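You operate a simulated robot arm through the tools that you are given. There is no shell and no other tool.

You are at the controls of a simulated robot arm. One attempt, no reset.

Task
Iron the green hat's brim smooth, then shut the bench steam off and bleed it to zero.
Fine: Iron on its red mat; dark blue lever shut, bleed through the iron, its lever off, teal lever shut; no scorch marks; the green felt hat stays in its ring stand.

It is judged by the outcome, as a careful person would: the job done as asked, and still so three seconds after it is handed in. It fails if anything else is knocked over, pushed out of place, dropped, spilled or broken.

Robot
A 7-joint arm with a fingered hand, fixed in place. Base frame: the origin is on the floor under the middle of its stand, x ahead of it, y to its left, z up; the work surface is at about z = 0.8. Readings come in m, degrees, newtons and seconds.
It reaches about 1.228 m from its shoulder. Its first joint turns from -115.0 to 115.0 degrees. Payload 5 kg.
The tool frame sits at the grasp point between the pads (the TCP): z along the fingers, y along the line on which they close. The tips reach 0.032 m beyond it. The gripper opens to 0.16 m; its body begins 0.089 m behind the TCP. The gripper is a hand of 4 fingers: y runs from the thumb to the fingers, the wrist lies at [0, 0, -0.267] in the tool frame, and closing takes about 1.5 s.
Orientation is that of the tool frame in the base frame, as [roll, pitch, yaw] about the fixed x, y, z axes, in that order (R = Rz(yaw) Ry(pitch) Rx(roll)). With the fingers straight down and closing along the base's y, the tool's x points along the base's -x, its y along +y and its z along -z.

Tools
- The arm moves only by the tool arm_command. Its arguments are lists of equal length, an entry for each row: "xyz": the shift along the tool's x, y, z in m, a list of three; "rotation": the turn, a rotation vector about the tool's x, y, z in rad, a list of three. In form: {"xyz": [[x, y, z], ...], "rotation": [[ax, ay, az], ...]}. A call has 1 to 20 rows; each row shifts and turns the commanded pose from where the row before left it, along the tool's axes as they then stand. "claw" is the gripper command, from -1 (shut) to 1 (fully open), values between in proportion, set as the call begins (left out, the last holds). A row lasts 0.2 s, in which the tool goes at most 0.05 m and 8.6 degrees; a call with a longer step from one row to the next is refused whole, and so is a gripper value outside its range. Where a pose cannot be reached the arm comes as near as it can. A force on the tool above 40 N (or 10 N above the force at the start of the call, whichever is more), or a blocked arm, ends the call early, and 0.2 s more pass. The fingers move at their own pace (about 0.045 m/s each) and stop on an object; they squeeze with about 21 N. The grip force told is the motor's: it shows also when the fingers shut on nothing. Time passes only in rows, and 0.2 s behind the last, so rows that do not move let the fingers close. The reply holds the time, the measured pose of the TCP, the force on the tool along the base axes, the opening and the grip force, in the units named above and with some noise, with the torque about the TCP (base axes, N m) and any sound that the robot's microphone picked up.
- Cameras (640 x 400 px; columns grow to the right, rows downward): "scene" is fixed at [0.219, -0.5001, 1.6798]; the picture's right is [0.75, -0.67, 0.00], its down [-0.43, -0.48, -0.77] and it looks along [0.51, 0.57, -0.64] (base axes); focal length 300 px, centre (320, 200). "wrist" rides on the gripper at [0.08, -0.004, -0.114] in the tool frame; the picture's right is [0.05, 1.00, 0.00], its down [-0.82, 0.04, -0.58] and it looks along [-0.58, 0.03, 0.82] (tool axes); focal length 265 px, centre (320, 200). There is no depth. A picture from a camera that has moved, and an enlarged one, comes with that camera's place and axes in the base frame and with its lens.
- snapshot(camera): a new picture of that camera. It takes no simulated time.
- move_column(by): slides the trunk up (or, below 0, down) by that many m; the arm rides with it, the base frame stays. It gives what a move gives, with no picture.
- set_fingers(finger1, finger2, finger3, thumb_bend): sets how far each is bent, from 0 (flat) to 100 (curled in); at 30 the hand is open as for a grip, at 70 the pads meet at the TCP. One left out holds its place. A second passes; each finger stops where it meets its share of the squeeze, and holds until it gets a number again. A gripper value or a shape takes the hand back. It gives what a move gives, with no picture; readings hold the bend of each and the force on the fingers (four entries, about 0 where the hand has none), thumb and palm.
- set_grasp(shape): the hand has 4 fingers and takes this shape, open, in about a second: jaw (thumb against the fingers, like two jaws); tri (thumb and two fingers); tip (a fingertip pinch); poke (one finger out to press); point (the index stretched); flat (the hand flat); cup (the hand cupped); fist (a fist). The gripper value then closes the fingers along that shape, each until it touches; the sizes above hold for jaw. It gives what a move gives, with no picture.
- enlarge(camera, box): a new picture of the part [left, top, right, bottom] of that camera's present view, enlarged. It takes no simulated time.
- close_job(): hands the job in; it is judged then, once.

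Places have to be worked out from the pictures, the camera data and where the tool is seen. Open the gripper and draw the arm clear of the work before you hand the job in, unless the task says otherwise.

The tools are called after ">>>" as a command line: name --argument value ..., lists and objects as JSON in quotes. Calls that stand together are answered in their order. arm_command: Moves the arm, as the interface text tells. Its arguments: {"type":"object","properties":{"xyz":{"type":"array"},"rotation":{"type":"array"},"claw":{"type":"number"}},"required":["xyz","rotation"]} The other tools are called the same way: move_column (by) moves the trunk up or down; set_grasp (shape) gives the hand a shape; set_fingers (finger1, finger2, finger3, thumb_bend) moves the fingers one by one; snapshot (camera) takes a picture; enlarge (camera, box) takes an enlarged picture of a part of a camera's view; close_job () hands the job in.

At the start:

```text
clock: 0.0
position: [0.6231, 0.1396, 1.3354]
orientation: [-180.0, 0.0, -179.9]
ft_force: [-0.4, 0.5, 0.1]
moment: [-0.03, -0.02, -0.02]
finger_gap: 0.16
finger_force: 0.0
shape: jaw
bend: [30.0, 30.0, 30.0, 30.0]
finger forces: [0.0, 0.0, 0.0, 0.1, 0.0, 0.1]
trunk travel left (down, up): [-0.625, 0.365]
```

scene: 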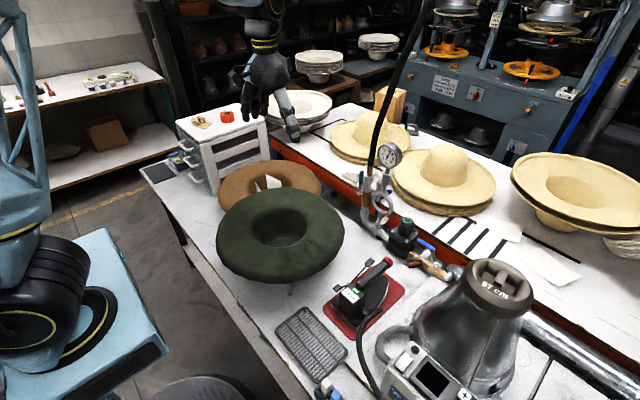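
wrist: 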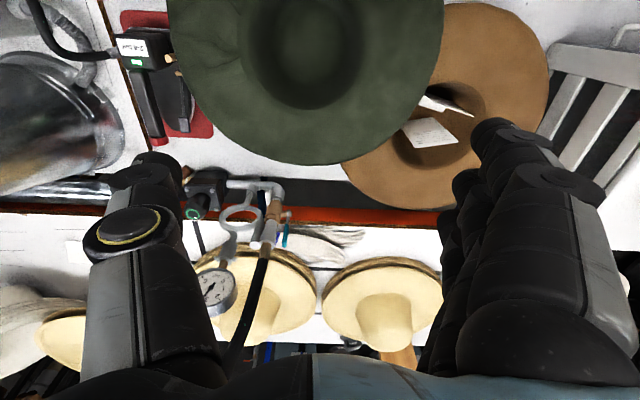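

I'll begin by looking closely at the bench: the iron, the valves, the gauge and the hat.

>>> enlarge --camera "scene" --box '[300, 230, 460, 400]'

>>> enlarge --camera "scene" --box '[340, 130, 480, 290]'

>>> enlarge --camera "scene" --box '[200, 150, 360, 300]'

>>> enlarge --camera "wrist" --box '[100, 0, 340, 340]'

```text
2.35 times, centred on (380, 315) of scene
camera zoom: at [0.219, -0.5001, 1.6798], right [0.75, -0.67, 0.0], down [-0.43, -0.48, -0.77], along [0.51, 0.57, -0.64], focal length 706 px, centre (179, -71)
```

zoom: 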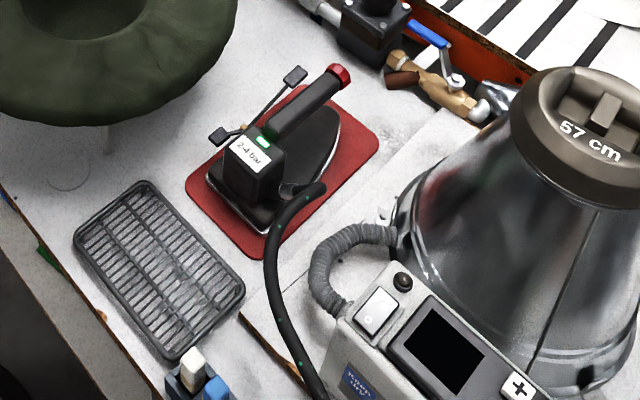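

```text
2.50 times, centred on (410, 210) of scene
camera zoom: at [0.219, -0.5001, 1.6798], right [0.75, -0.67, 0.0], down [-0.43, -0.48, -0.77], along [0.51, 0.57, -0.64], focal length 750 px, centre (95, 175)
```

zoom: 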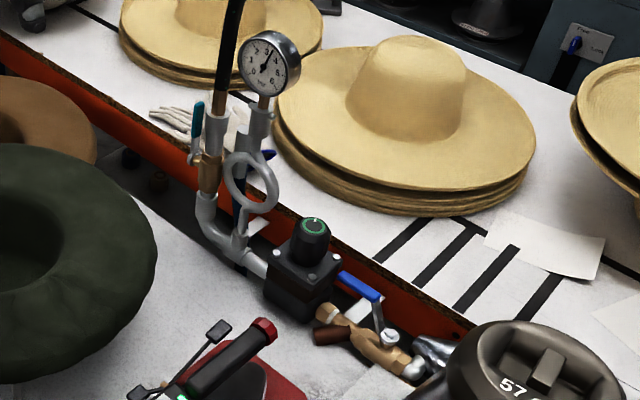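

```text
2.67 times, centred on (280, 225) of scene
camera zoom: at [0.219, -0.5001, 1.6798], right [0.75, -0.67, 0.0], down [-0.43, -0.48, -0.77], along [0.51, 0.57, -0.64], focal length 800 px, centre (427, 133)
```

zoom: 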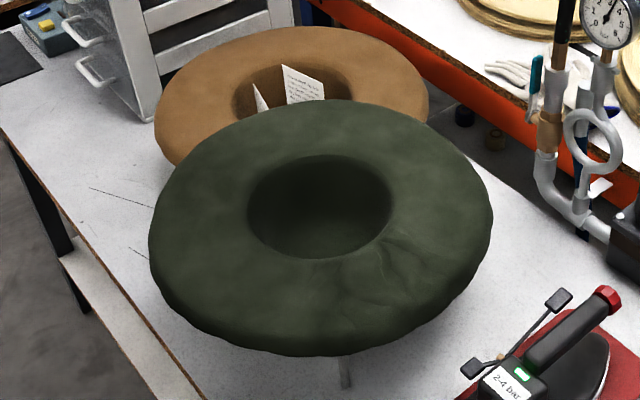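

```text
1.18 times, centred on (220, 170) of wrist
camera zoom: at [0.5419, 0.1366, 1.449], right [-0.05, 1.0, 0.0], down [0.82, 0.04, 0.58], along [0.58, 0.03, -0.82], focal length 312 px, centre (438, 235)
```

zoom: 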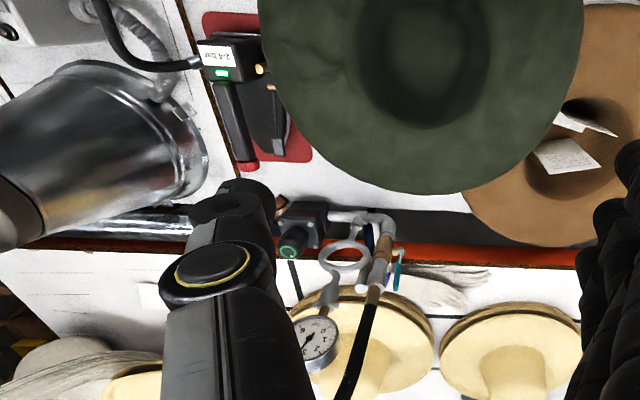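

The bright blue lever on the brass valve may not be the "dark blue" one, so I'm zooming in on the pipework, the gauge and the iron's lever.

>>> enlarge --camera "scene" --box '[360, 135, 420, 185]'

>>> enlarge --camera "scene" --box '[355, 170, 425, 240]'

>>> enlarge --camera "scene" --box '[385, 210, 475, 290]'

>>> enlarge --camera "scene" --box '[325, 245, 415, 325]'

>>> enlarge --camera "wrist" --box '[170, 150, 320, 330]'

>>> enlarge --camera "wrist" --box '[90, 0, 240, 150]'

```text
8.00 times, centred on (390, 160) of scene
camera zoom: at [0.219, -0.5001, 1.6798], right [0.75, -0.67, 0.0], down [-0.43, -0.48, -0.77], along [0.51, 0.57, -0.64], focal length 2400 px, centre (-240, 520)
```

zoom: 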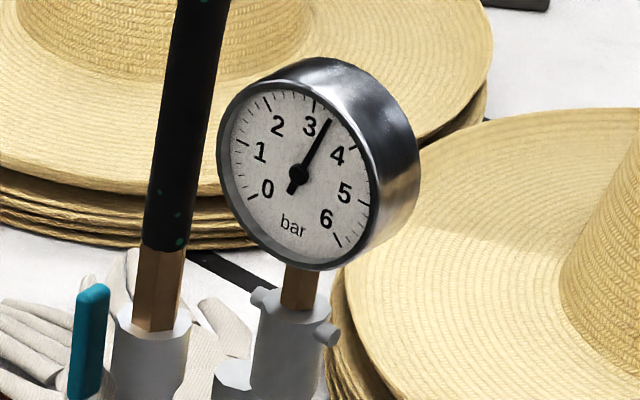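

```text
5.71 times, centred on (390, 205) of scene
camera zoom: at [0.219, -0.5001, 1.6798], right [0.75, -0.67, 0.0], down [-0.43, -0.48, -0.77], along [0.51, 0.57, -0.64], focal length 1714 px, centre (-80, 171)
```

zoom: 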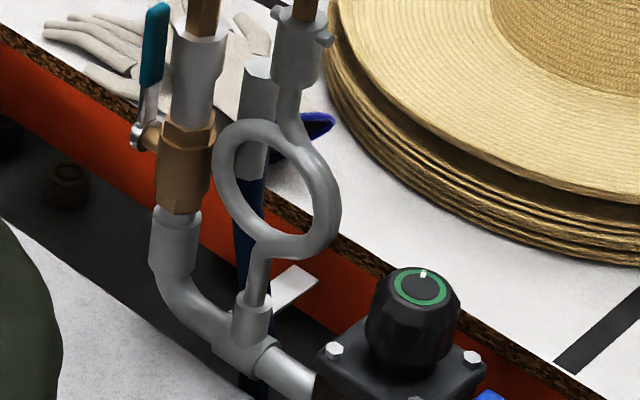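

```text
5.00 times, centred on (430, 250) of scene
camera zoom: at [0.219, -0.5001, 1.6798], right [0.75, -0.67, 0.0], down [-0.43, -0.48, -0.77], along [0.51, 0.57, -0.64], focal length 1500 px, centre (-230, -50)
```

zoom: 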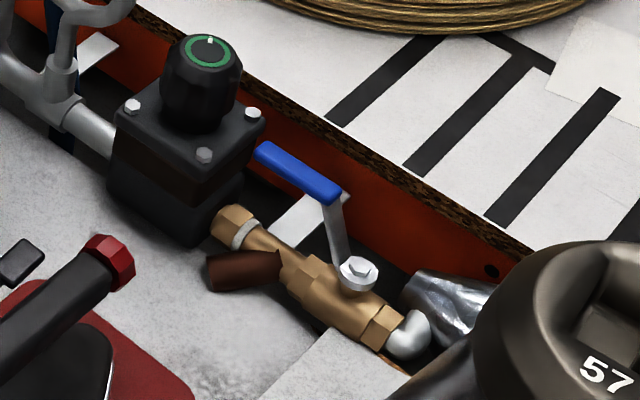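

```text
5.00 times, centred on (370, 285) of scene
camera zoom: at [0.219, -0.5001, 1.6798], right [0.75, -0.67, 0.0], down [-0.43, -0.48, -0.77], along [0.51, 0.57, -0.64], focal length 1500 px, centre (70, -225)
```

zoom: 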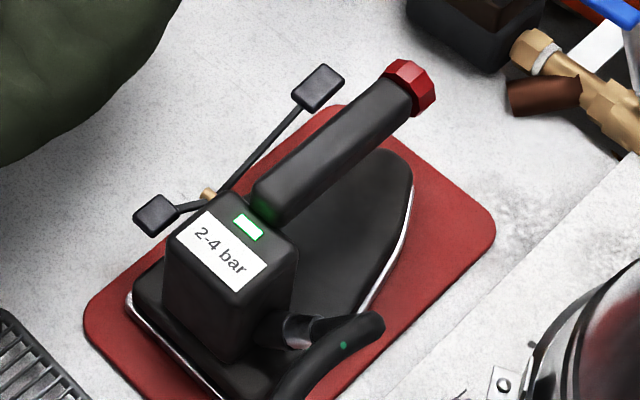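

```text
2.22 times, centred on (245, 240) of wrist
camera zoom: at [0.5419, 0.1366, 1.449], right [-0.05, 1.0, 0.0], down [0.82, 0.04, 0.58], along [0.58, 0.03, -0.82], focal length 590 px, centre (487, 111)
```

zoom: 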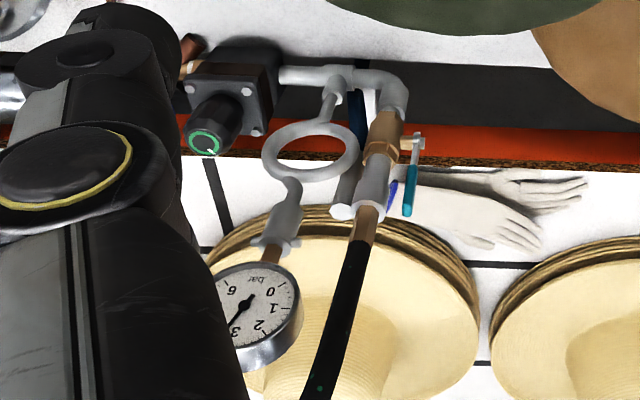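

```text
2.67 times, centred on (165, 75) of wrist
camera zoom: at [0.5419, 0.1366, 1.449], right [-0.05, 1.0, 0.0], down [0.82, 0.04, 0.58], along [0.58, 0.03, -0.82], focal length 708 px, centre (733, 533)
```

zoom: 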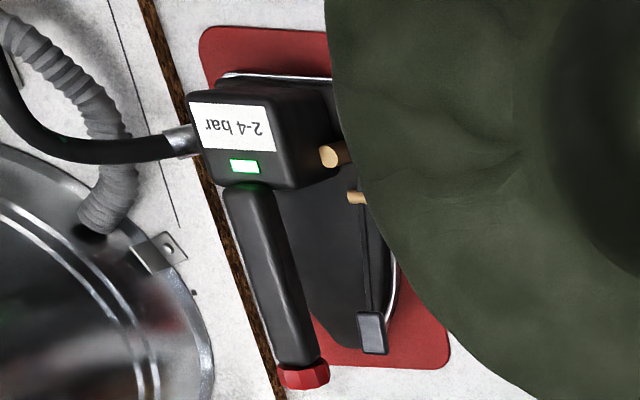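

The supply runs right to left: brass valve (blue lever), regulator, gauge tee, brass valve (teal lever), hose, iron. The gauge reads about 3.3 bar. I'm checking the small dark blue item behind the ring and the wrinkled part of the brim.

>>> enlarge --camera "scene" --box '[380, 180, 404, 198]'

>>> enlarge --camera "scene" --box '[270, 200, 350, 290]'

>>> enlarge --camera "wrist" --box '[240, 170, 300, 250]'

>>> enlarge --camera "wrist" --box '[160, 0, 330, 130]'

>>> enlarge --camera "scene" --box '[250, 290, 420, 400]'

```text
16.00 times, centred on (392, 189) of scene
camera zoom: at [0.219, -0.5001, 1.6798], right [0.75, -0.67, 0.0], down [-0.43, -0.48, -0.77], along [0.51, 0.57, -0.64], focal length 4800 px, centre (-832, 376)
```

zoom: 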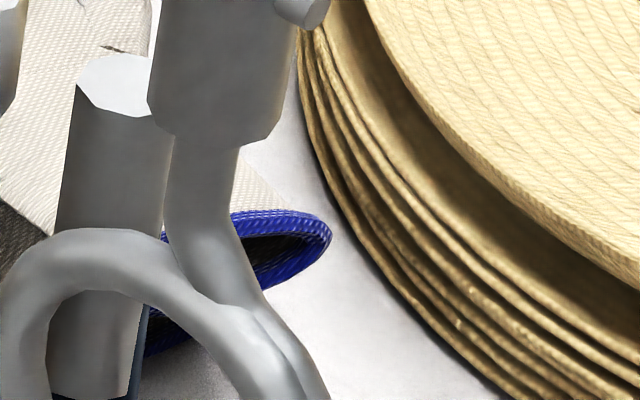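

```text
4.44 times, centred on (310, 245) of scene
camera zoom: at [0.219, -0.5001, 1.6798], right [0.75, -0.67, 0.0], down [-0.43, -0.48, -0.77], along [0.51, 0.57, -0.64], focal length 1333 px, centre (364, 0)
```

zoom: 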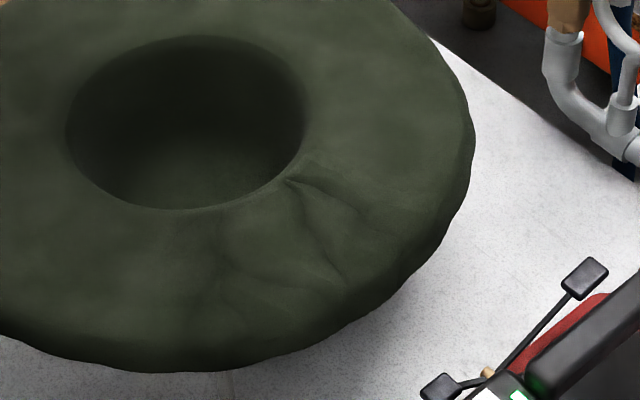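

```text
5.00 times, centred on (270, 210) of wrist
camera zoom: at [0.5419, 0.1366, 1.449], right [-0.05, 1.0, 0.0], down [0.82, 0.04, 0.58], along [0.58, 0.03, -0.82], focal length 1327 px, centre (570, 150)
```

zoom: 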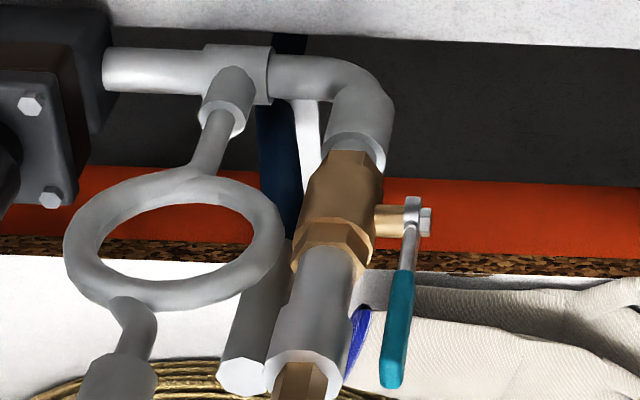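

```text
3.08 times, centred on (245, 65) of wrist
camera zoom: at [0.5419, 0.1366, 1.449], right [-0.05, 1.0, 0.0], down [0.82, 0.04, 0.58], along [0.58, 0.03, -0.82], focal length 817 px, centre (551, 615)
```

zoom: 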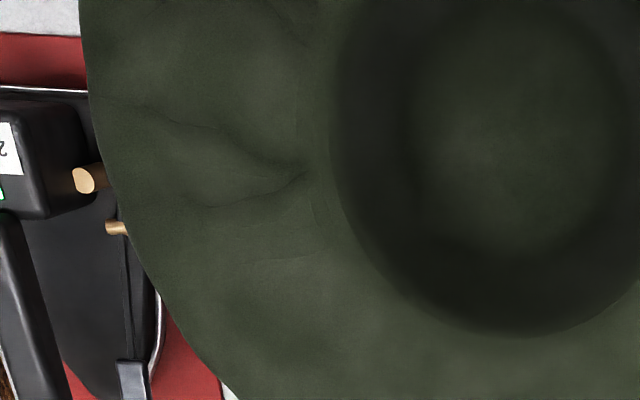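

```text
3.64 times, centred on (335, 345) of scene
camera zoom: at [0.219, -0.5001, 1.6798], right [0.75, -0.67, 0.0], down [-0.43, -0.48, -0.77], along [0.51, 0.57, -0.64], focal length 1091 px, centre (266, -327)
```

zoom: 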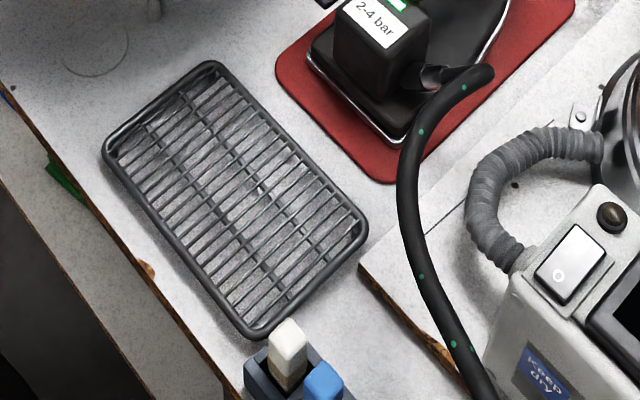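

The navy item is only a glove cuff, so the supply valve's blue lever is the "dark blue lever". Rough positions: iron handle (0.64→0.78, -0.195, 0.90), iron rocker pivot (0.66, -0.14, 0.86), teal lever (0.95, 0.083, 0.94→1.05), wrinkled brim around (0.58, -0.03, 0.97). I'm moving the hand over for a closer look.

>>> arm_command --xyz '[[0.01, -0.041, 0.01], [0.01, -0.041, 0.01], [0.01, -0.041, 0.01], [0.01, -0.041, 0.01], [0.01, -0.041, 0.01], [0.01, -0.041, 0.01], [0.01, -0.041, 0.01], [0.01, -0.041, 0.01]]' --rotation '[[0, 0, 0], [0, 0, 0], [0, 0, 0], [0, 0, 0], [0, 0, 0], [0, 0, 0], [0, 0, 0], [0, 0, 0]]'

>>> snapshot --camera "wrist"

>>> snapshot --camera "scene"

```text
clock: 1.8
position: [0.5433, -0.1885, 1.256]
orientation: [180.0, -0.1, -180.0]
ft_force: [-0.3, -0.2, -1.2]
moment: [0.06, 0.01, 0.01]
finger_gap: 0.1598
finger_force: 0.1
shape: jaw
bend: [30.0, 30.0, 30.0, 30.0]
finger forces: [0.1, 0.0, 0.0, 0.0, 0.0, 0.0]
trunk travel left (down, up): [-0.625, 0.365]
```

```text
taken
camera wrist: at [0.4621, -0.1913, 1.3695], right [-0.05, 1.0, 0.0], down [0.82, 0.04, 0.58], along [0.58, 0.03, -0.82], focal length 265 px, centre (320, 200)
```

wrist: 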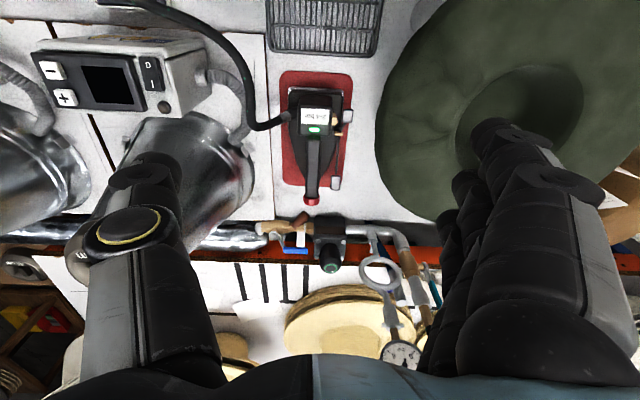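

```text
taken
```

scene: 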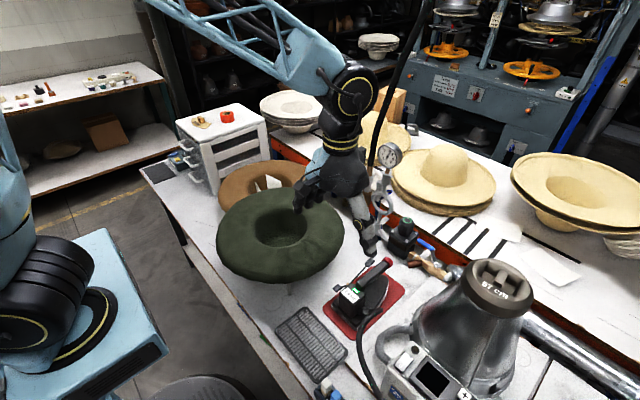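

Now zooming this new wrist view on the iron, the dark blue valve and the brim's wrinkles for triangulation.

>>> enlarge --camera "wrist" --box '[265, 60, 365, 215]'

>>> enlarge --camera "wrist" --box '[240, 200, 360, 290]'

>>> enlarge --camera "wrist" --box '[370, 40, 520, 230]'

>>> enlarge --camera "scene" --box '[280, 130, 420, 260]'

```text
2.58 times, centred on (315, 138) of wrist
camera zoom: at [0.4621, -0.1913, 1.3695], right [-0.05, 1.0, 0.0], down [0.82, 0.04, 0.58], along [0.58, 0.03, -0.82], focal length 685 px, centre (333, 361)
```

zoom: 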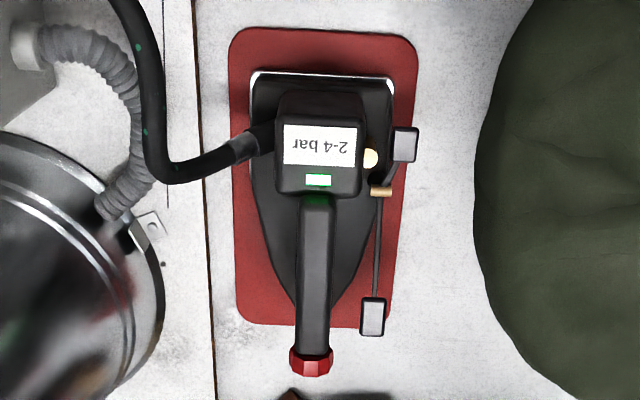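

```text
4.44 times, centred on (300, 245) of wrist
camera zoom: at [0.4621, -0.1913, 1.3695], right [-0.05, 1.0, 0.0], down [0.82, 0.04, 0.58], along [0.58, 0.03, -0.82], focal length 1180 px, centre (409, 0)
```

zoom: 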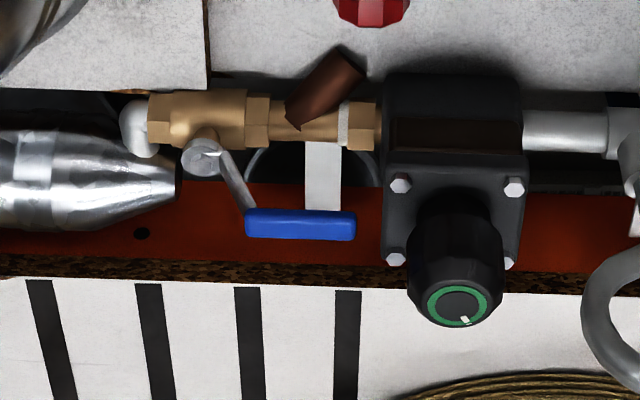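

```text
2.11 times, centred on (445, 135) of wrist
camera zoom: at [0.4621, -0.1913, 1.3695], right [-0.05, 1.0, 0.0], down [0.82, 0.04, 0.58], along [0.58, 0.03, -0.82], focal length 559 px, centre (57, 337)
```

zoom: 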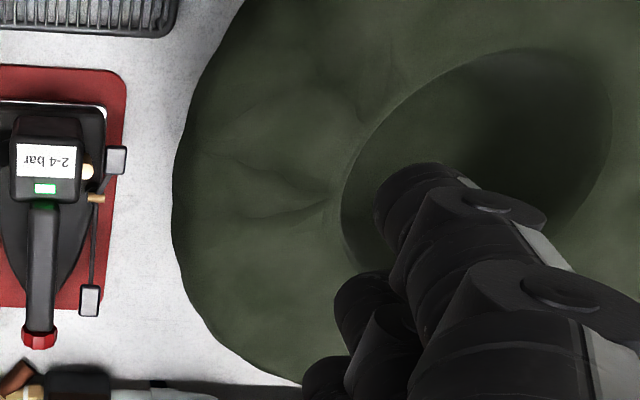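

```text
3.08 times, centred on (350, 195) of scene
camera zoom: at [0.219, -0.5001, 1.6798], right [0.75, -0.67, 0.0], down [-0.43, -0.48, -0.77], along [0.51, 0.57, -0.64], focal length 923 px, centre (228, 215)
```

zoom: 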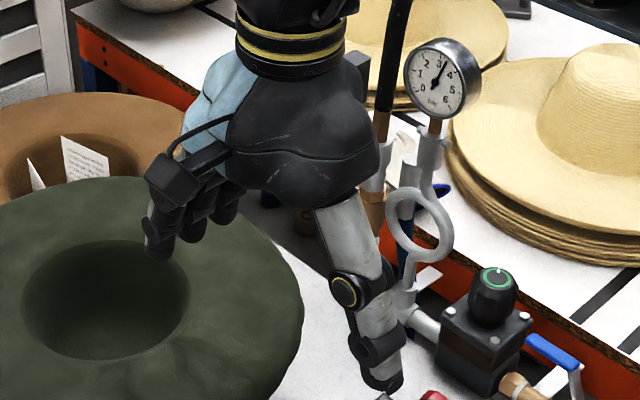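

The iron's rocker lies on its +y side, with the front paddle up at about (0.757, -0.143, 0.886) and the rear paddle down at about (0.627, -0.128, 0.85). There is no hiss, so the steam seems off. I'll try the poke shape to learn where its fingertip sits relative to the TCP.

>>> set_grasp --shape "poke"

>>> snapshot --camera "wrist"

>>> enlarge --camera "scene" --box '[280, 130, 420, 260]'

```text
clock: 2.7
position: [0.5438, -0.1862, 1.2559]
orientation: [-180.0, 0.0, -180.0]
ft_force: [-0.3, -0.5, 0.4]
moment: [-0.04, 0.0, 0.0]
finger_gap: 0.0
finger_force: 0.1
shape: poke
bend: [100.0, 100.0, 100.0, 47.0]
finger forces: [0.0, 0.1, 0.0, 0.1, 0.0, 0.0]
trunk travel left (down, up): [-0.625, 0.365]
```

```text
taken
camera wrist: at [0.4622, -0.1896, 1.37], right [-0.05, 1.0, 0.0], down [0.82, 0.04, 0.58], along [0.58, 0.03, -0.82], focal length 265 px, centre (320, 200)
```

wrist: 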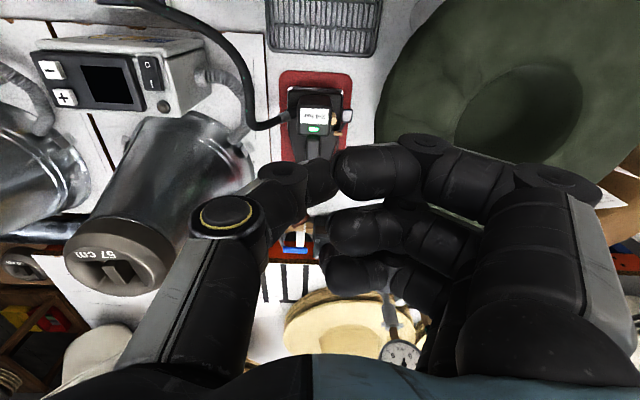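

```text
3.08 times, centred on (350, 195) of scene
camera zoom: at [0.219, -0.5001, 1.6798], right [0.75, -0.67, 0.0], down [-0.43, -0.48, -0.77], along [0.51, 0.57, -0.64], focal length 923 px, centre (228, 215)
```

zoom: 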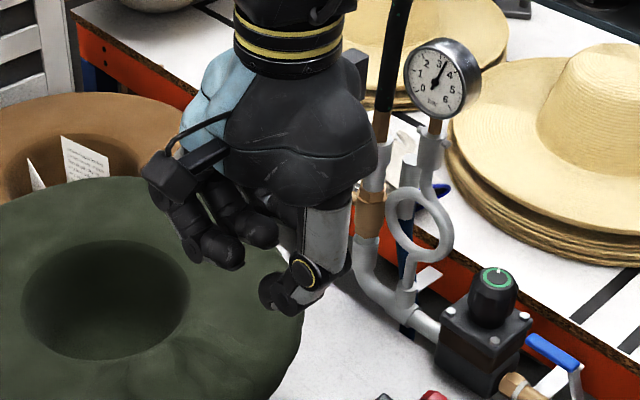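

The poke shape leaves all fingers curled. I'll try "point" to see whether it gives a usable single fingertip.

>>> set_grasp --shape "point"

>>> snapshot --camera "wrist"

>>> enlarge --camera "scene" --box '[280, 130, 420, 260]'

```text
clock: 3.6
position: [0.5424, -0.1869, 1.2566]
orientation: [-180.0, 0.0, -180.0]
ft_force: [0.0, 0.4, -0.6]
moment: [0.01, 0.0, 0.02]
finger_gap: 0.1522
finger_force: 0.1
shape: point
bend: [30.0, 100.0, 100.0, 54.0]
finger forces: [0.1, 0.1, 0.0, 0.0, 0.0, 0.0]
trunk travel left (down, up): [-0.625, 0.365]
```

```text
taken
camera wrist: at [0.4623, -0.1898, 1.37], right [-0.05, 1.0, 0.0], down [0.82, 0.04, 0.58], along [0.58, 0.03, -0.82], focal length 265 px, centre (320, 200)
```

wrist: 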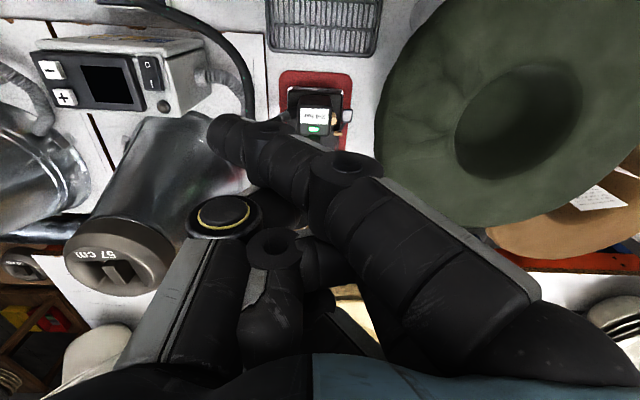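

```text
3.08 times, centred on (350, 195) of scene
camera zoom: at [0.219, -0.5001, 1.6798], right [0.75, -0.67, 0.0], down [-0.43, -0.48, -0.77], along [0.51, 0.57, -0.64], focal length 923 px, centre (228, 215)
```

zoom: 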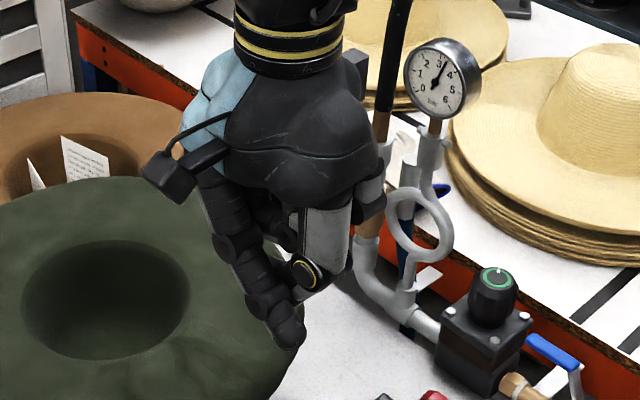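

The hand may still be settling, so I'll wait a moment and look again.

>>> arm_command --xyz '[[0, 0, 0], [0, 0, 0], [0, 0, 0], [0, 0, 0], [0, 0, 0]]' --rotation '[[0, 0, 0], [0, 0, 0], [0, 0, 0], [0, 0, 0], [0, 0, 0]]'

>>> snapshot --camera "wrist"

>>> enlarge --camera "scene" --box '[280, 130, 420, 260]'

```text
clock: 4.8
position: [0.5438, -0.186, 1.2552]
orientation: [180.0, 0.1, -180.0]
ft_force: [0.9, -0.3, 0.5]
moment: [0.01, 0.01, -0.02]
finger_gap: 0.1523
finger_force: 0.1
shape: point
bend: [30.0, 100.0, 100.0, 54.0]
finger forces: [0.0, 0.0, 0.1, 0.0, 0.0, 0.0]
trunk travel left (down, up): [-0.625, 0.365]
```

```text
taken
camera wrist: at [0.4622, -0.19, 1.3699], right [-0.05, 1.0, 0.0], down [0.82, 0.04, 0.58], along [0.58, 0.03, -0.82], focal length 265 px, centre (320, 200)
```

wrist: 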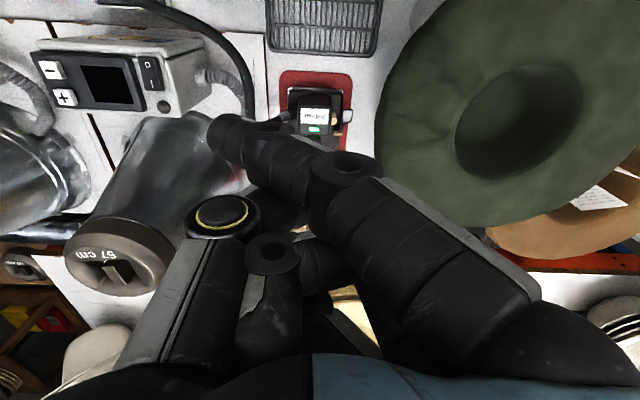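

```text
3.08 times, centred on (350, 195) of scene
camera zoom: at [0.219, -0.5001, 1.6798], right [0.75, -0.67, 0.0], down [-0.43, -0.48, -0.77], along [0.51, 0.57, -0.64], focal length 923 px, centre (228, 215)
```

zoom: 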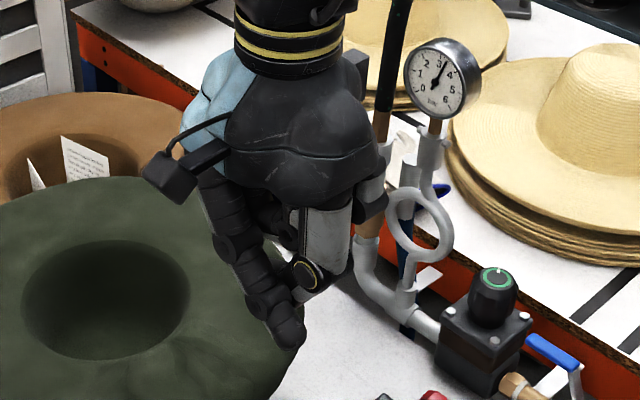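

In "point" the index slants inward, so I'll use the jaw shape with known geometry instead. I'll set jaw at half opening and move above the handle's front, where the +y fingertips can press the front paddle down past the handle.

>>> set_grasp --shape "jaw"

>>> arm_command --xyz '[[-0.03, 0, 0.02], [-0.03, 0, 0.02], [-0.03, 0, 0.02], [-0.03, 0, 0.02], [-0.03, 0, 0.02], [-0.03, 0, 0.02], [-0.03, -0.006, 0.02]]' --rotation '[[0, 0, 0], [0, 0, 0], [0, 0, 0], [0, 0, 0], [0, 0, 0], [0, 0, 0], [0, 0, 0]]' --claw 0

>>> snapshot --camera "wrist"

>>> snapshot --camera "scene"

```text
clock: 5.7
position: [0.5436, -0.1865, 1.2572]
orientation: [-180.0, 0.0, -180.0]
ft_force: [0.9, 0.6, 0.1]
moment: [0.0, -0.02, 0.0]
finger_gap: 0.16
finger_force: 0.1
shape: jaw
bend: [30.0, 30.0, 30.0, 30.0]
finger forces: [0.0, 0.0, 0.0, 0.0, 0.0, 0.0]
trunk travel left (down, up): [-0.625, 0.365]
```

```text
clock: 7.3
position: [0.7557, -0.1936, 1.1163]
orientation: [180.0, 0.0, 180.0]
ft_force: [0.6, -1.3, -0.6]
moment: [0.03, 0.03, -0.04]
finger_gap: 0.081
finger_force: 0.0
shape: jaw
bend: [72.0, 72.0, 72.0, 70.0]
finger forces: [0.0, 0.1, 0.0, 0.0, 0.0, 0.0]
trunk travel left (down, up): [-0.625, 0.365]
```

```text
taken
camera wrist: at [0.6753, -0.1969, 1.2293], right [-0.05, 1.0, 0.0], down [0.82, 0.04, 0.58], along [0.58, 0.03, -0.82], focal length 265 px, centre (320, 200)
```

wrist: 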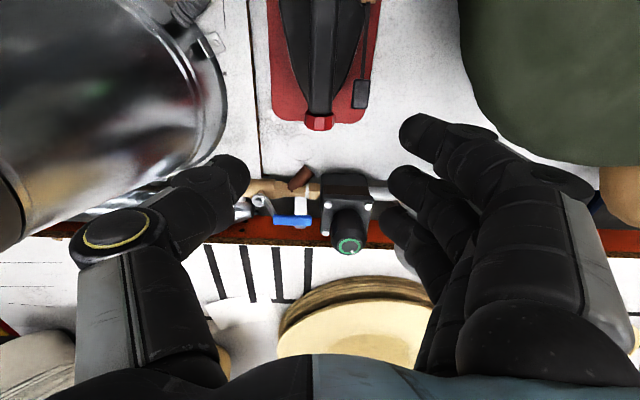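

```text
taken
```

scene: 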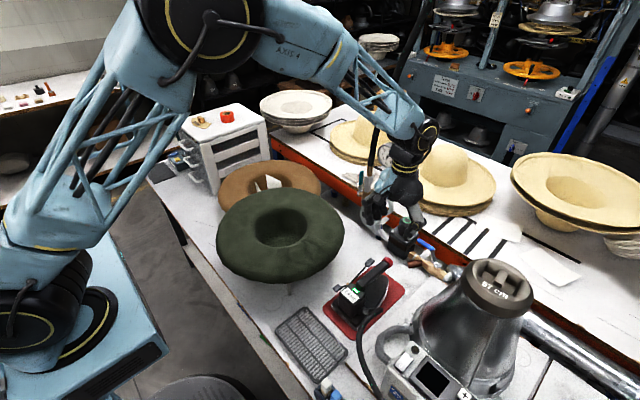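

The hand is at (0.756, -0.193) with finger 2 right above the front paddle and half opening straddling the handle. I'm descending to just above the paddle.

>>> arm_command --xyz '[[0, 0, 0.03], [0, 0, 0.03], [0, 0, 0.03], [0, 0, 0.03], [0, 0, 0.03], [0, 0, 0.03]]' --rotation '[[0, 0, 0], [0, 0, 0], [0, 0, 0], [0, 0, 0], [0, 0, 0], [0, 0, 0]]'

>>> snapshot --camera "wrist"

>>> enlarge --camera "scene" --box '[310, 210, 450, 330]'

```text
clock: 8.7
position: [0.7551, -0.1926, 0.9349]
orientation: [180.0, 0.0, 179.9]
ft_force: [-0.5, -0.5, 0.8]
moment: [-0.01, 0.03, 0.01]
finger_gap: 0.081
finger_force: 0.1
shape: jaw
bend: [72.0, 72.0, 72.0, 70.0]
finger forces: [0.0, 0.0, 0.0, 0.1, 0.0, 0.0]
trunk travel left (down, up): [-0.625, 0.365]
```

```text
taken
camera wrist: at [0.6743, -0.1966, 1.0489], right [-0.05, 1.0, 0.0], down [0.82, 0.04, 0.58], along [0.58, 0.03, -0.82], focal length 265 px, centre (320, 200)
```

wrist: 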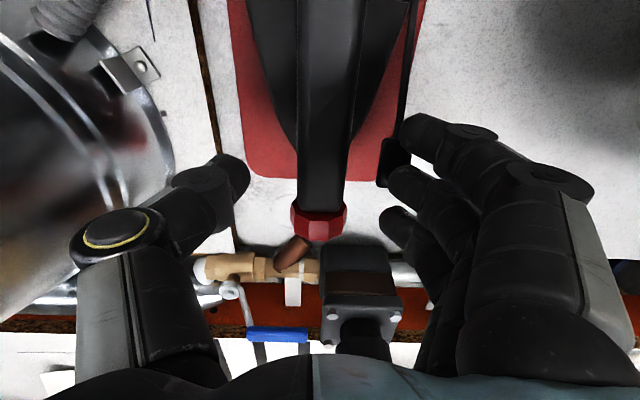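

```text
3.33 times, centred on (380, 270) of scene
camera zoom: at [0.219, -0.5001, 1.6798], right [0.75, -0.67, 0.0], down [-0.43, -0.48, -0.77], along [0.51, 0.57, -0.64], focal length 1000 px, centre (120, -33)
```

zoom: 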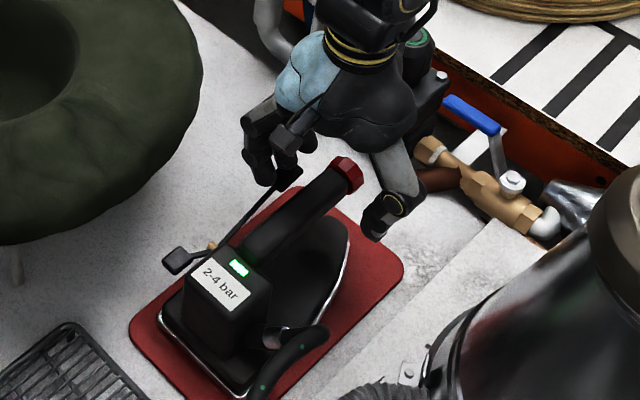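

The paddle lies right under finger 2's tip, and the handle sits centred between the thumb and fingers. I'm pressing down gently in small steps and listening for steam.

>>> arm_command --xyz '[[0, 0, 0.008], [0, 0, 0.008], [0, 0, 0.006], [0, 0, 0.006], [0, 0, 0.006]]' --rotation '[[0, 0, 0], [0, 0, 0], [0, 0, 0], [0, 0, 0], [0, 0, 0]]'

>>> enlarge --camera "scene" --box '[310, 210, 450, 330]'

>>> snapshot --camera "wrist"

```text
clock: 9.9
position: [0.7534, -0.1936, 0.9026]
orientation: [-180.0, 0.2, 180.0]
ft_force: [-1.3, 0.8, 15.5]
moment: [0.82, 0.11, 0.01]
finger_gap: 0.0811
finger_force: 0.1
shape: jaw
bend: [72.0, 74.0, 72.0, 70.0]
finger forces: [0.1, 15.0, 0.0, 0.0, 0.0, 0.1]
trunk travel left (down, up): [-0.625, 0.365]
```

```text
3.33 times, centred on (380, 270) of scene
camera zoom: at [0.219, -0.5001, 1.6798], right [0.75, -0.67, 0.0], down [-0.43, -0.48, -0.77], along [0.51, 0.57, -0.64], focal length 1000 px, centre (120, -33)
```

zoom: 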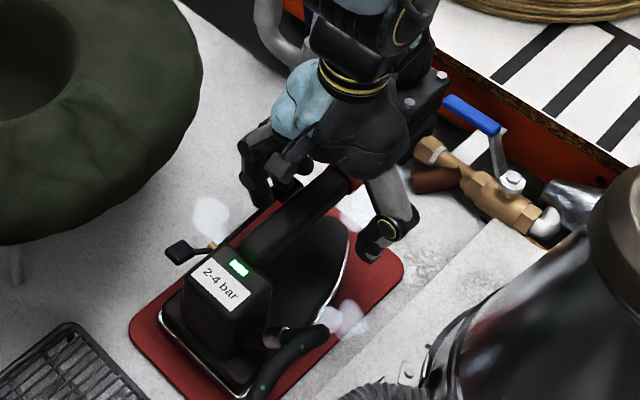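

```text
taken
camera wrist: at [0.6727, -0.1977, 1.0165], right [-0.05, 1.0, 0.0], down [0.81, 0.04, 0.58], along [0.58, 0.03, -0.81], focal length 265 px, centre (320, 200)
```

wrist: 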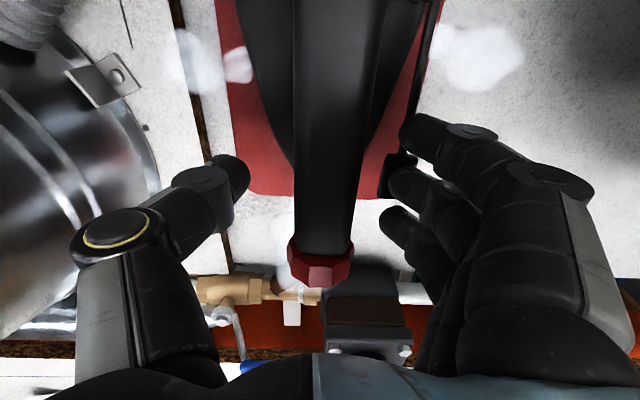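

Steam puffs come out, so front paddle down means steam on. I'll lift off to see whether the lever stays down or springs back.

>>> arm_command --xyz '[[0, 0, -0.01], [0, 0, -0.015], [0, 0, -0.02], [0, 0, 0]]' --rotation '[[0, 0, 0], [0, 0, 0], [0, 0, 0], [0, 0, 0]]'

>>> enlarge --camera "scene" --box '[310, 210, 450, 330]'

>>> enlarge --camera "scene" --box '[360, 120, 440, 180]'

>>> snapshot --camera "wrist"

```text
clock: 10.9
position: [0.754, -0.195, 0.9463]
orientation: [179.9, 0.0, 179.9]
ft_force: [0.6, 0.0, -0.4]
moment: [0.02, -0.02, 0.02]
finger_gap: 0.0807
finger_force: 0.1
shape: jaw
bend: [72.0, 72.0, 72.0, 70.0]
finger forces: [0.1, 0.0, 0.0, 0.0, 0.0, 0.0]
trunk travel left (down, up): [-0.625, 0.365]
```

```text
3.33 times, centred on (380, 270) of scene
camera zoom: at [0.219, -0.5001, 1.6798], right [0.75, -0.67, 0.0], down [-0.43, -0.48, -0.77], along [0.51, 0.57, -0.64], focal length 1000 px, centre (120, -33)
```

zoom: 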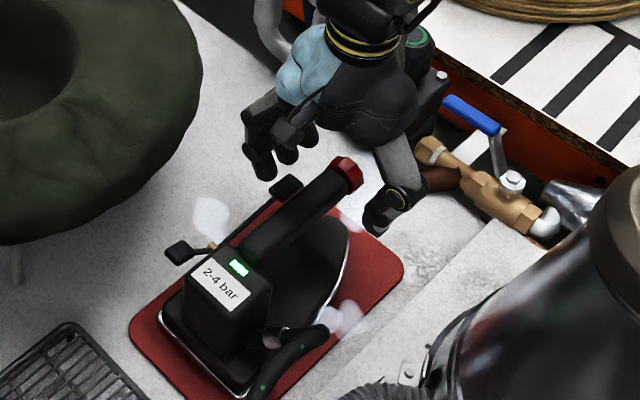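

```text
6.67 times, centred on (400, 150) of scene
camera zoom: at [0.219, -0.5001, 1.6798], right [0.75, -0.67, 0.0], down [-0.43, -0.48, -0.77], along [0.51, 0.57, -0.64], focal length 2000 px, centre (-213, 533)
```

zoom: 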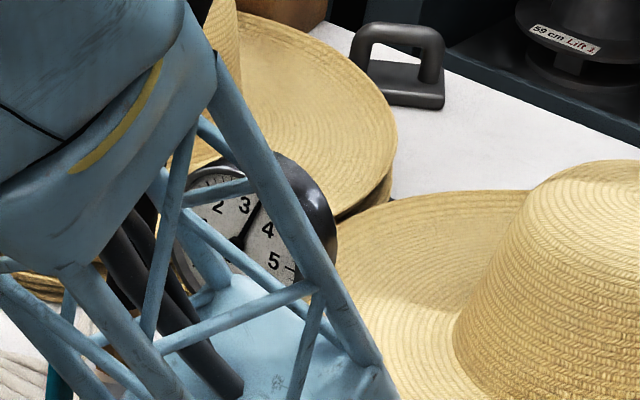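

```text
taken
camera wrist: at [0.6725, -0.1979, 1.0597], right [-0.05, 1.0, 0.0], down [0.82, 0.04, 0.58], along [0.58, 0.03, -0.82], focal length 265 px, centre (320, 200)
```

wrist: 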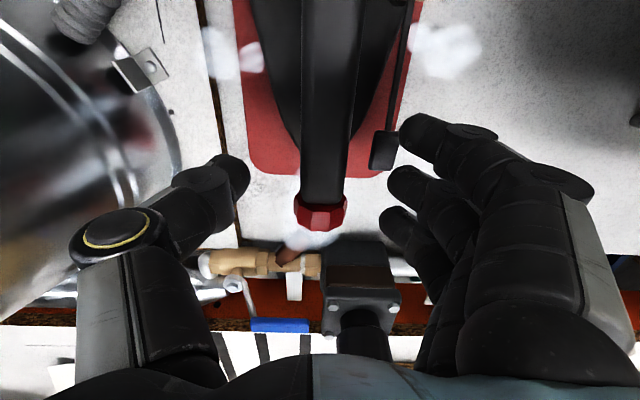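

The lever stays on, with steam still drifting out and the front paddle resting at about z 0.86. Now I'll shift to about x 0.71 along the handle, narrow the gap to about 0.046 m so the fingers fit between handle and lever arm, and go down to grasp height.

>>> arm_command --xyz '[[0.015, 0.001, 0], [0.015, 0.001, 0], [0.014, 0.001, 0], [0, 0, 0], [0, 0, 0]]' --rotation '[[0, 0, 0], [0, 0, 0], [0, 0, 0], [0, 0, 0], [0, 0, 0]]' --claw -0.42

>>> snapshot --camera "wrist"

>>> enlarge --camera "scene" --box '[310, 210, 450, 330]'

```text
clock: 12.1
position: [0.7096, -0.1925, 0.9479]
orientation: [-180.0, 0.0, 180.0]
ft_force: [0.4, 0.4, 0.0]
moment: [-0.03, 0.0, -0.01]
finger_gap: 0.0469
finger_force: 0.0
shape: jaw
bend: [73.0, 73.0, 73.0, 70.0]
finger forces: [0.0, 0.0, 0.0, 0.0, 0.0, 0.1]
trunk travel left (down, up): [-0.625, 0.365]
```

```text
taken
camera wrist: at [0.6279, -0.1947, 1.0612], right [-0.05, 1.0, 0.0], down [0.82, 0.04, 0.58], along [0.58, 0.03, -0.82], focal length 265 px, centre (320, 200)
```

wrist: 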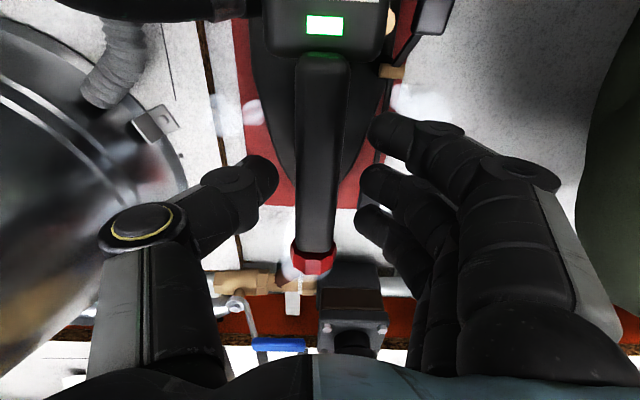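

```text
3.33 times, centred on (380, 270) of scene
camera zoom: at [0.219, -0.5001, 1.6798], right [0.75, -0.67, 0.0], down [-0.43, -0.48, -0.77], along [0.51, 0.57, -0.64], focal length 1000 px, centre (120, -33)
```

zoom: 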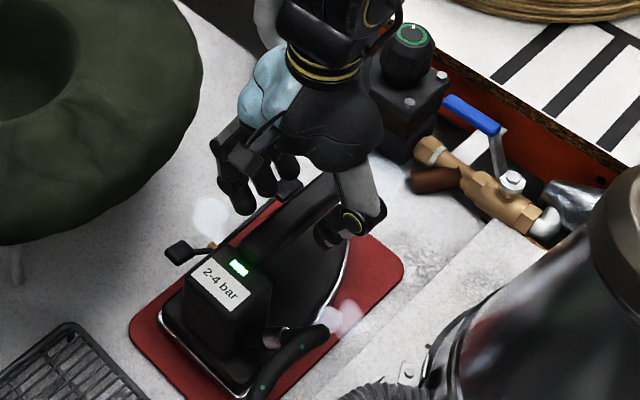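

The handle is centred between the thumb and fingers. I'm lowering about 5 cm to straddle it.

>>> arm_command --xyz '[[0, 0, 0.012], [0, 0, 0.012], [0, 0, 0.012], [0, 0, 0.012], [0, 0, 0]]' --rotation '[[0, 0, 0], [0, 0, 0], [0, 0, 0], [0, 0, 0], [0, 0, 0]]'

>>> snapshot --camera "wrist"

>>> enlarge --camera "scene" --box '[310, 210, 450, 330]'

```text
clock: 13.3
position: [0.7089, -0.1913, 0.9001]
orientation: [180.0, -0.1, -180.0]
ft_force: [0.0, -1.9, 6.8]
moment: [0.2, -0.21, -0.07]
finger_gap: 0.0466
finger_force: 0.1
shape: jaw
bend: [73.0, 73.0, 75.0, 70.0]
finger forces: [0.0, 0.0, 6.3, 0.0, 0.1, 0.1]
trunk travel left (down, up): [-0.625, 0.365]
```

```text
taken
camera wrist: at [0.6276, -0.1938, 1.0129], right [-0.05, 1.0, 0.0], down [0.81, 0.04, 0.58], along [0.58, 0.03, -0.82], focal length 265 px, centre (320, 200)
```

wrist: 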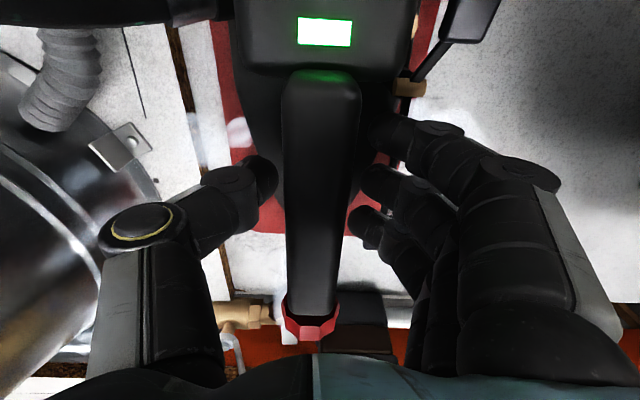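

```text
3.33 times, centred on (380, 270) of scene
camera zoom: at [0.219, -0.5001, 1.6798], right [0.75, -0.67, 0.0], down [-0.43, -0.48, -0.77], along [0.51, 0.57, -0.64], focal length 1000 px, centre (120, -33)
```

zoom: 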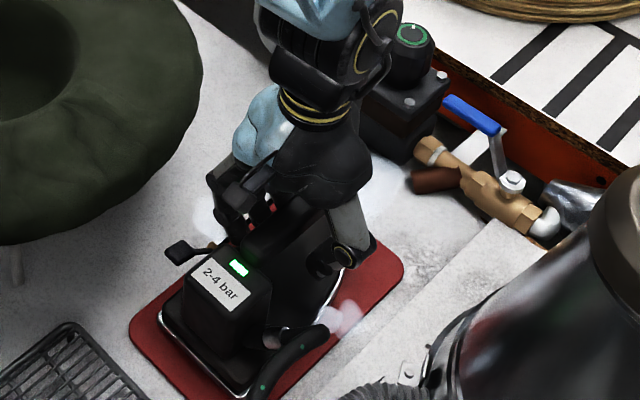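

Finger 3 rests lightly on the front paddle, which just holds it on. I'm closing on the handle now.

>>> arm_command --xyz '[[0, 0, 0], [0, 0, 0], [0, 0, 0], [0, 0, 0], [0, 0, 0], [0, 0, 0]]' --rotation '[[0, 0, 0], [0, 0, 0], [0, 0, 0], [0, 0, 0], [0, 0, 0], [0, 0, 0]]' --claw -1

>>> snapshot --camera "wrist"

>>> enlarge --camera "scene" --box '[310, 210, 450, 330]'

```text
clock: 14.7
position: [0.7089, -0.1917, 0.8981]
orientation: [-180.0, -0.1, 179.9]
ft_force: [-0.8, -7.2, -3.1]
moment: [0.05, -0.04, -0.09]
finger_gap: 0.0022
finger_force: 21.1
shape: jaw
bend: [66.0, 64.0, 75.0, 71.0]
finger forces: [3.7, 0.0, 0.0, 0.1, 10.5, 0.0]
trunk travel left (down, up): [-0.625, 0.365]
```

```text
taken
camera wrist: at [0.6273, -0.1946, 1.012], right [-0.05, 1.0, 0.0], down [0.82, 0.04, 0.58], along [0.58, 0.03, -0.82], focal length 265 px, centre (320, 200)
```

wrist: 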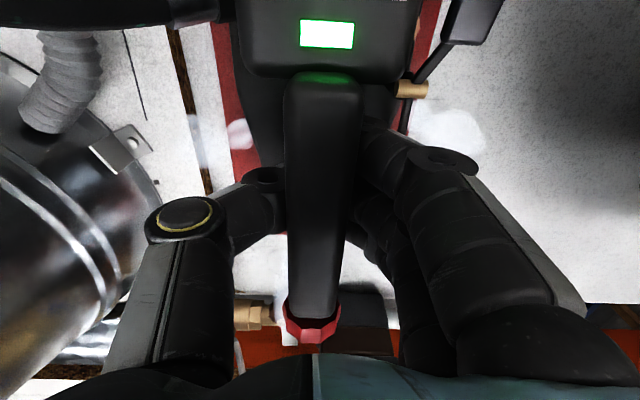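

```text
3.33 times, centred on (380, 270) of scene
camera zoom: at [0.219, -0.5001, 1.6798], right [0.75, -0.67, 0.0], down [-0.43, -0.48, -0.77], along [0.51, 0.57, -0.64], focal length 1000 px, centre (120, -33)
```

zoom: 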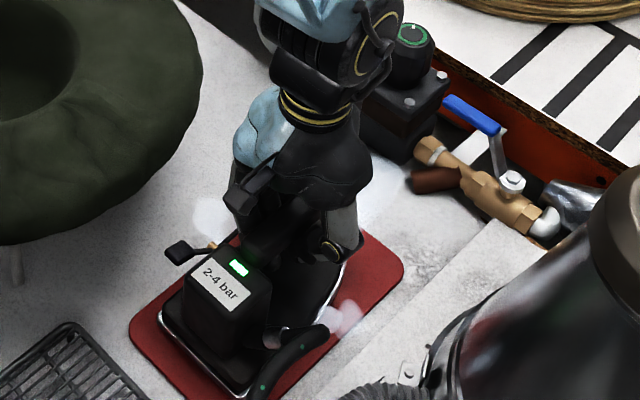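

The gap reads nearly zero, so the fingertips may have closed under the handle rather than on its sides. I'm taking a closer look before lifting.

>>> enlarge --camera "wrist" --box '[200, 50, 500, 340]'

>>> enlarge --camera "scene" --box '[350, 230, 420, 300]'

```text
1.38 times, centred on (350, 195) of wrist
camera zoom: at [0.6273, -0.1946, 1.012], right [-0.05, 1.0, 0.0], down [0.82, 0.04, 0.58], along [0.58, 0.03, -0.82], focal length 366 px, centre (279, 207)
```

zoom: 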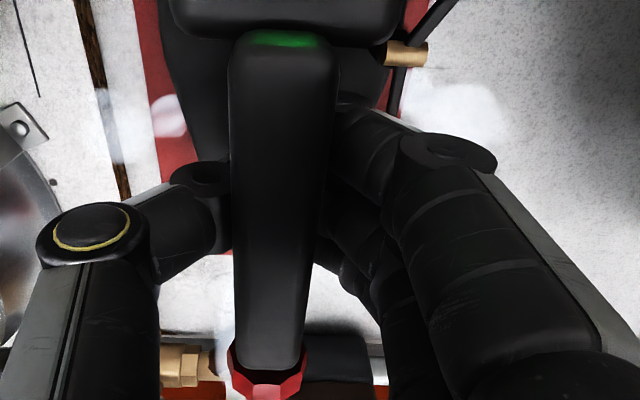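

```text
5.71 times, centred on (385, 265) of scene
camera zoom: at [0.219, -0.5001, 1.6798], right [0.75, -0.67, 0.0], down [-0.43, -0.48, -0.77], along [0.51, 0.57, -0.64], focal length 1714 px, centre (-51, -171)
```

zoom: 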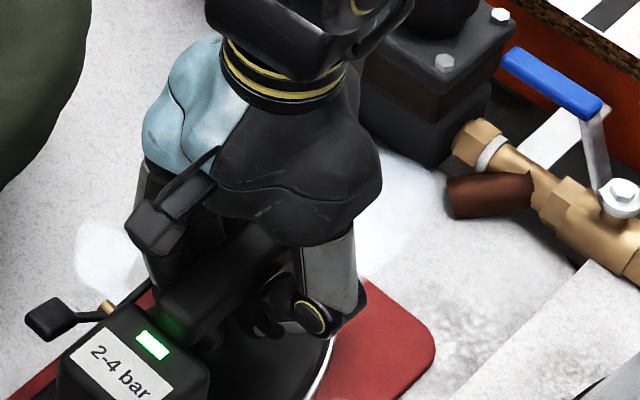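

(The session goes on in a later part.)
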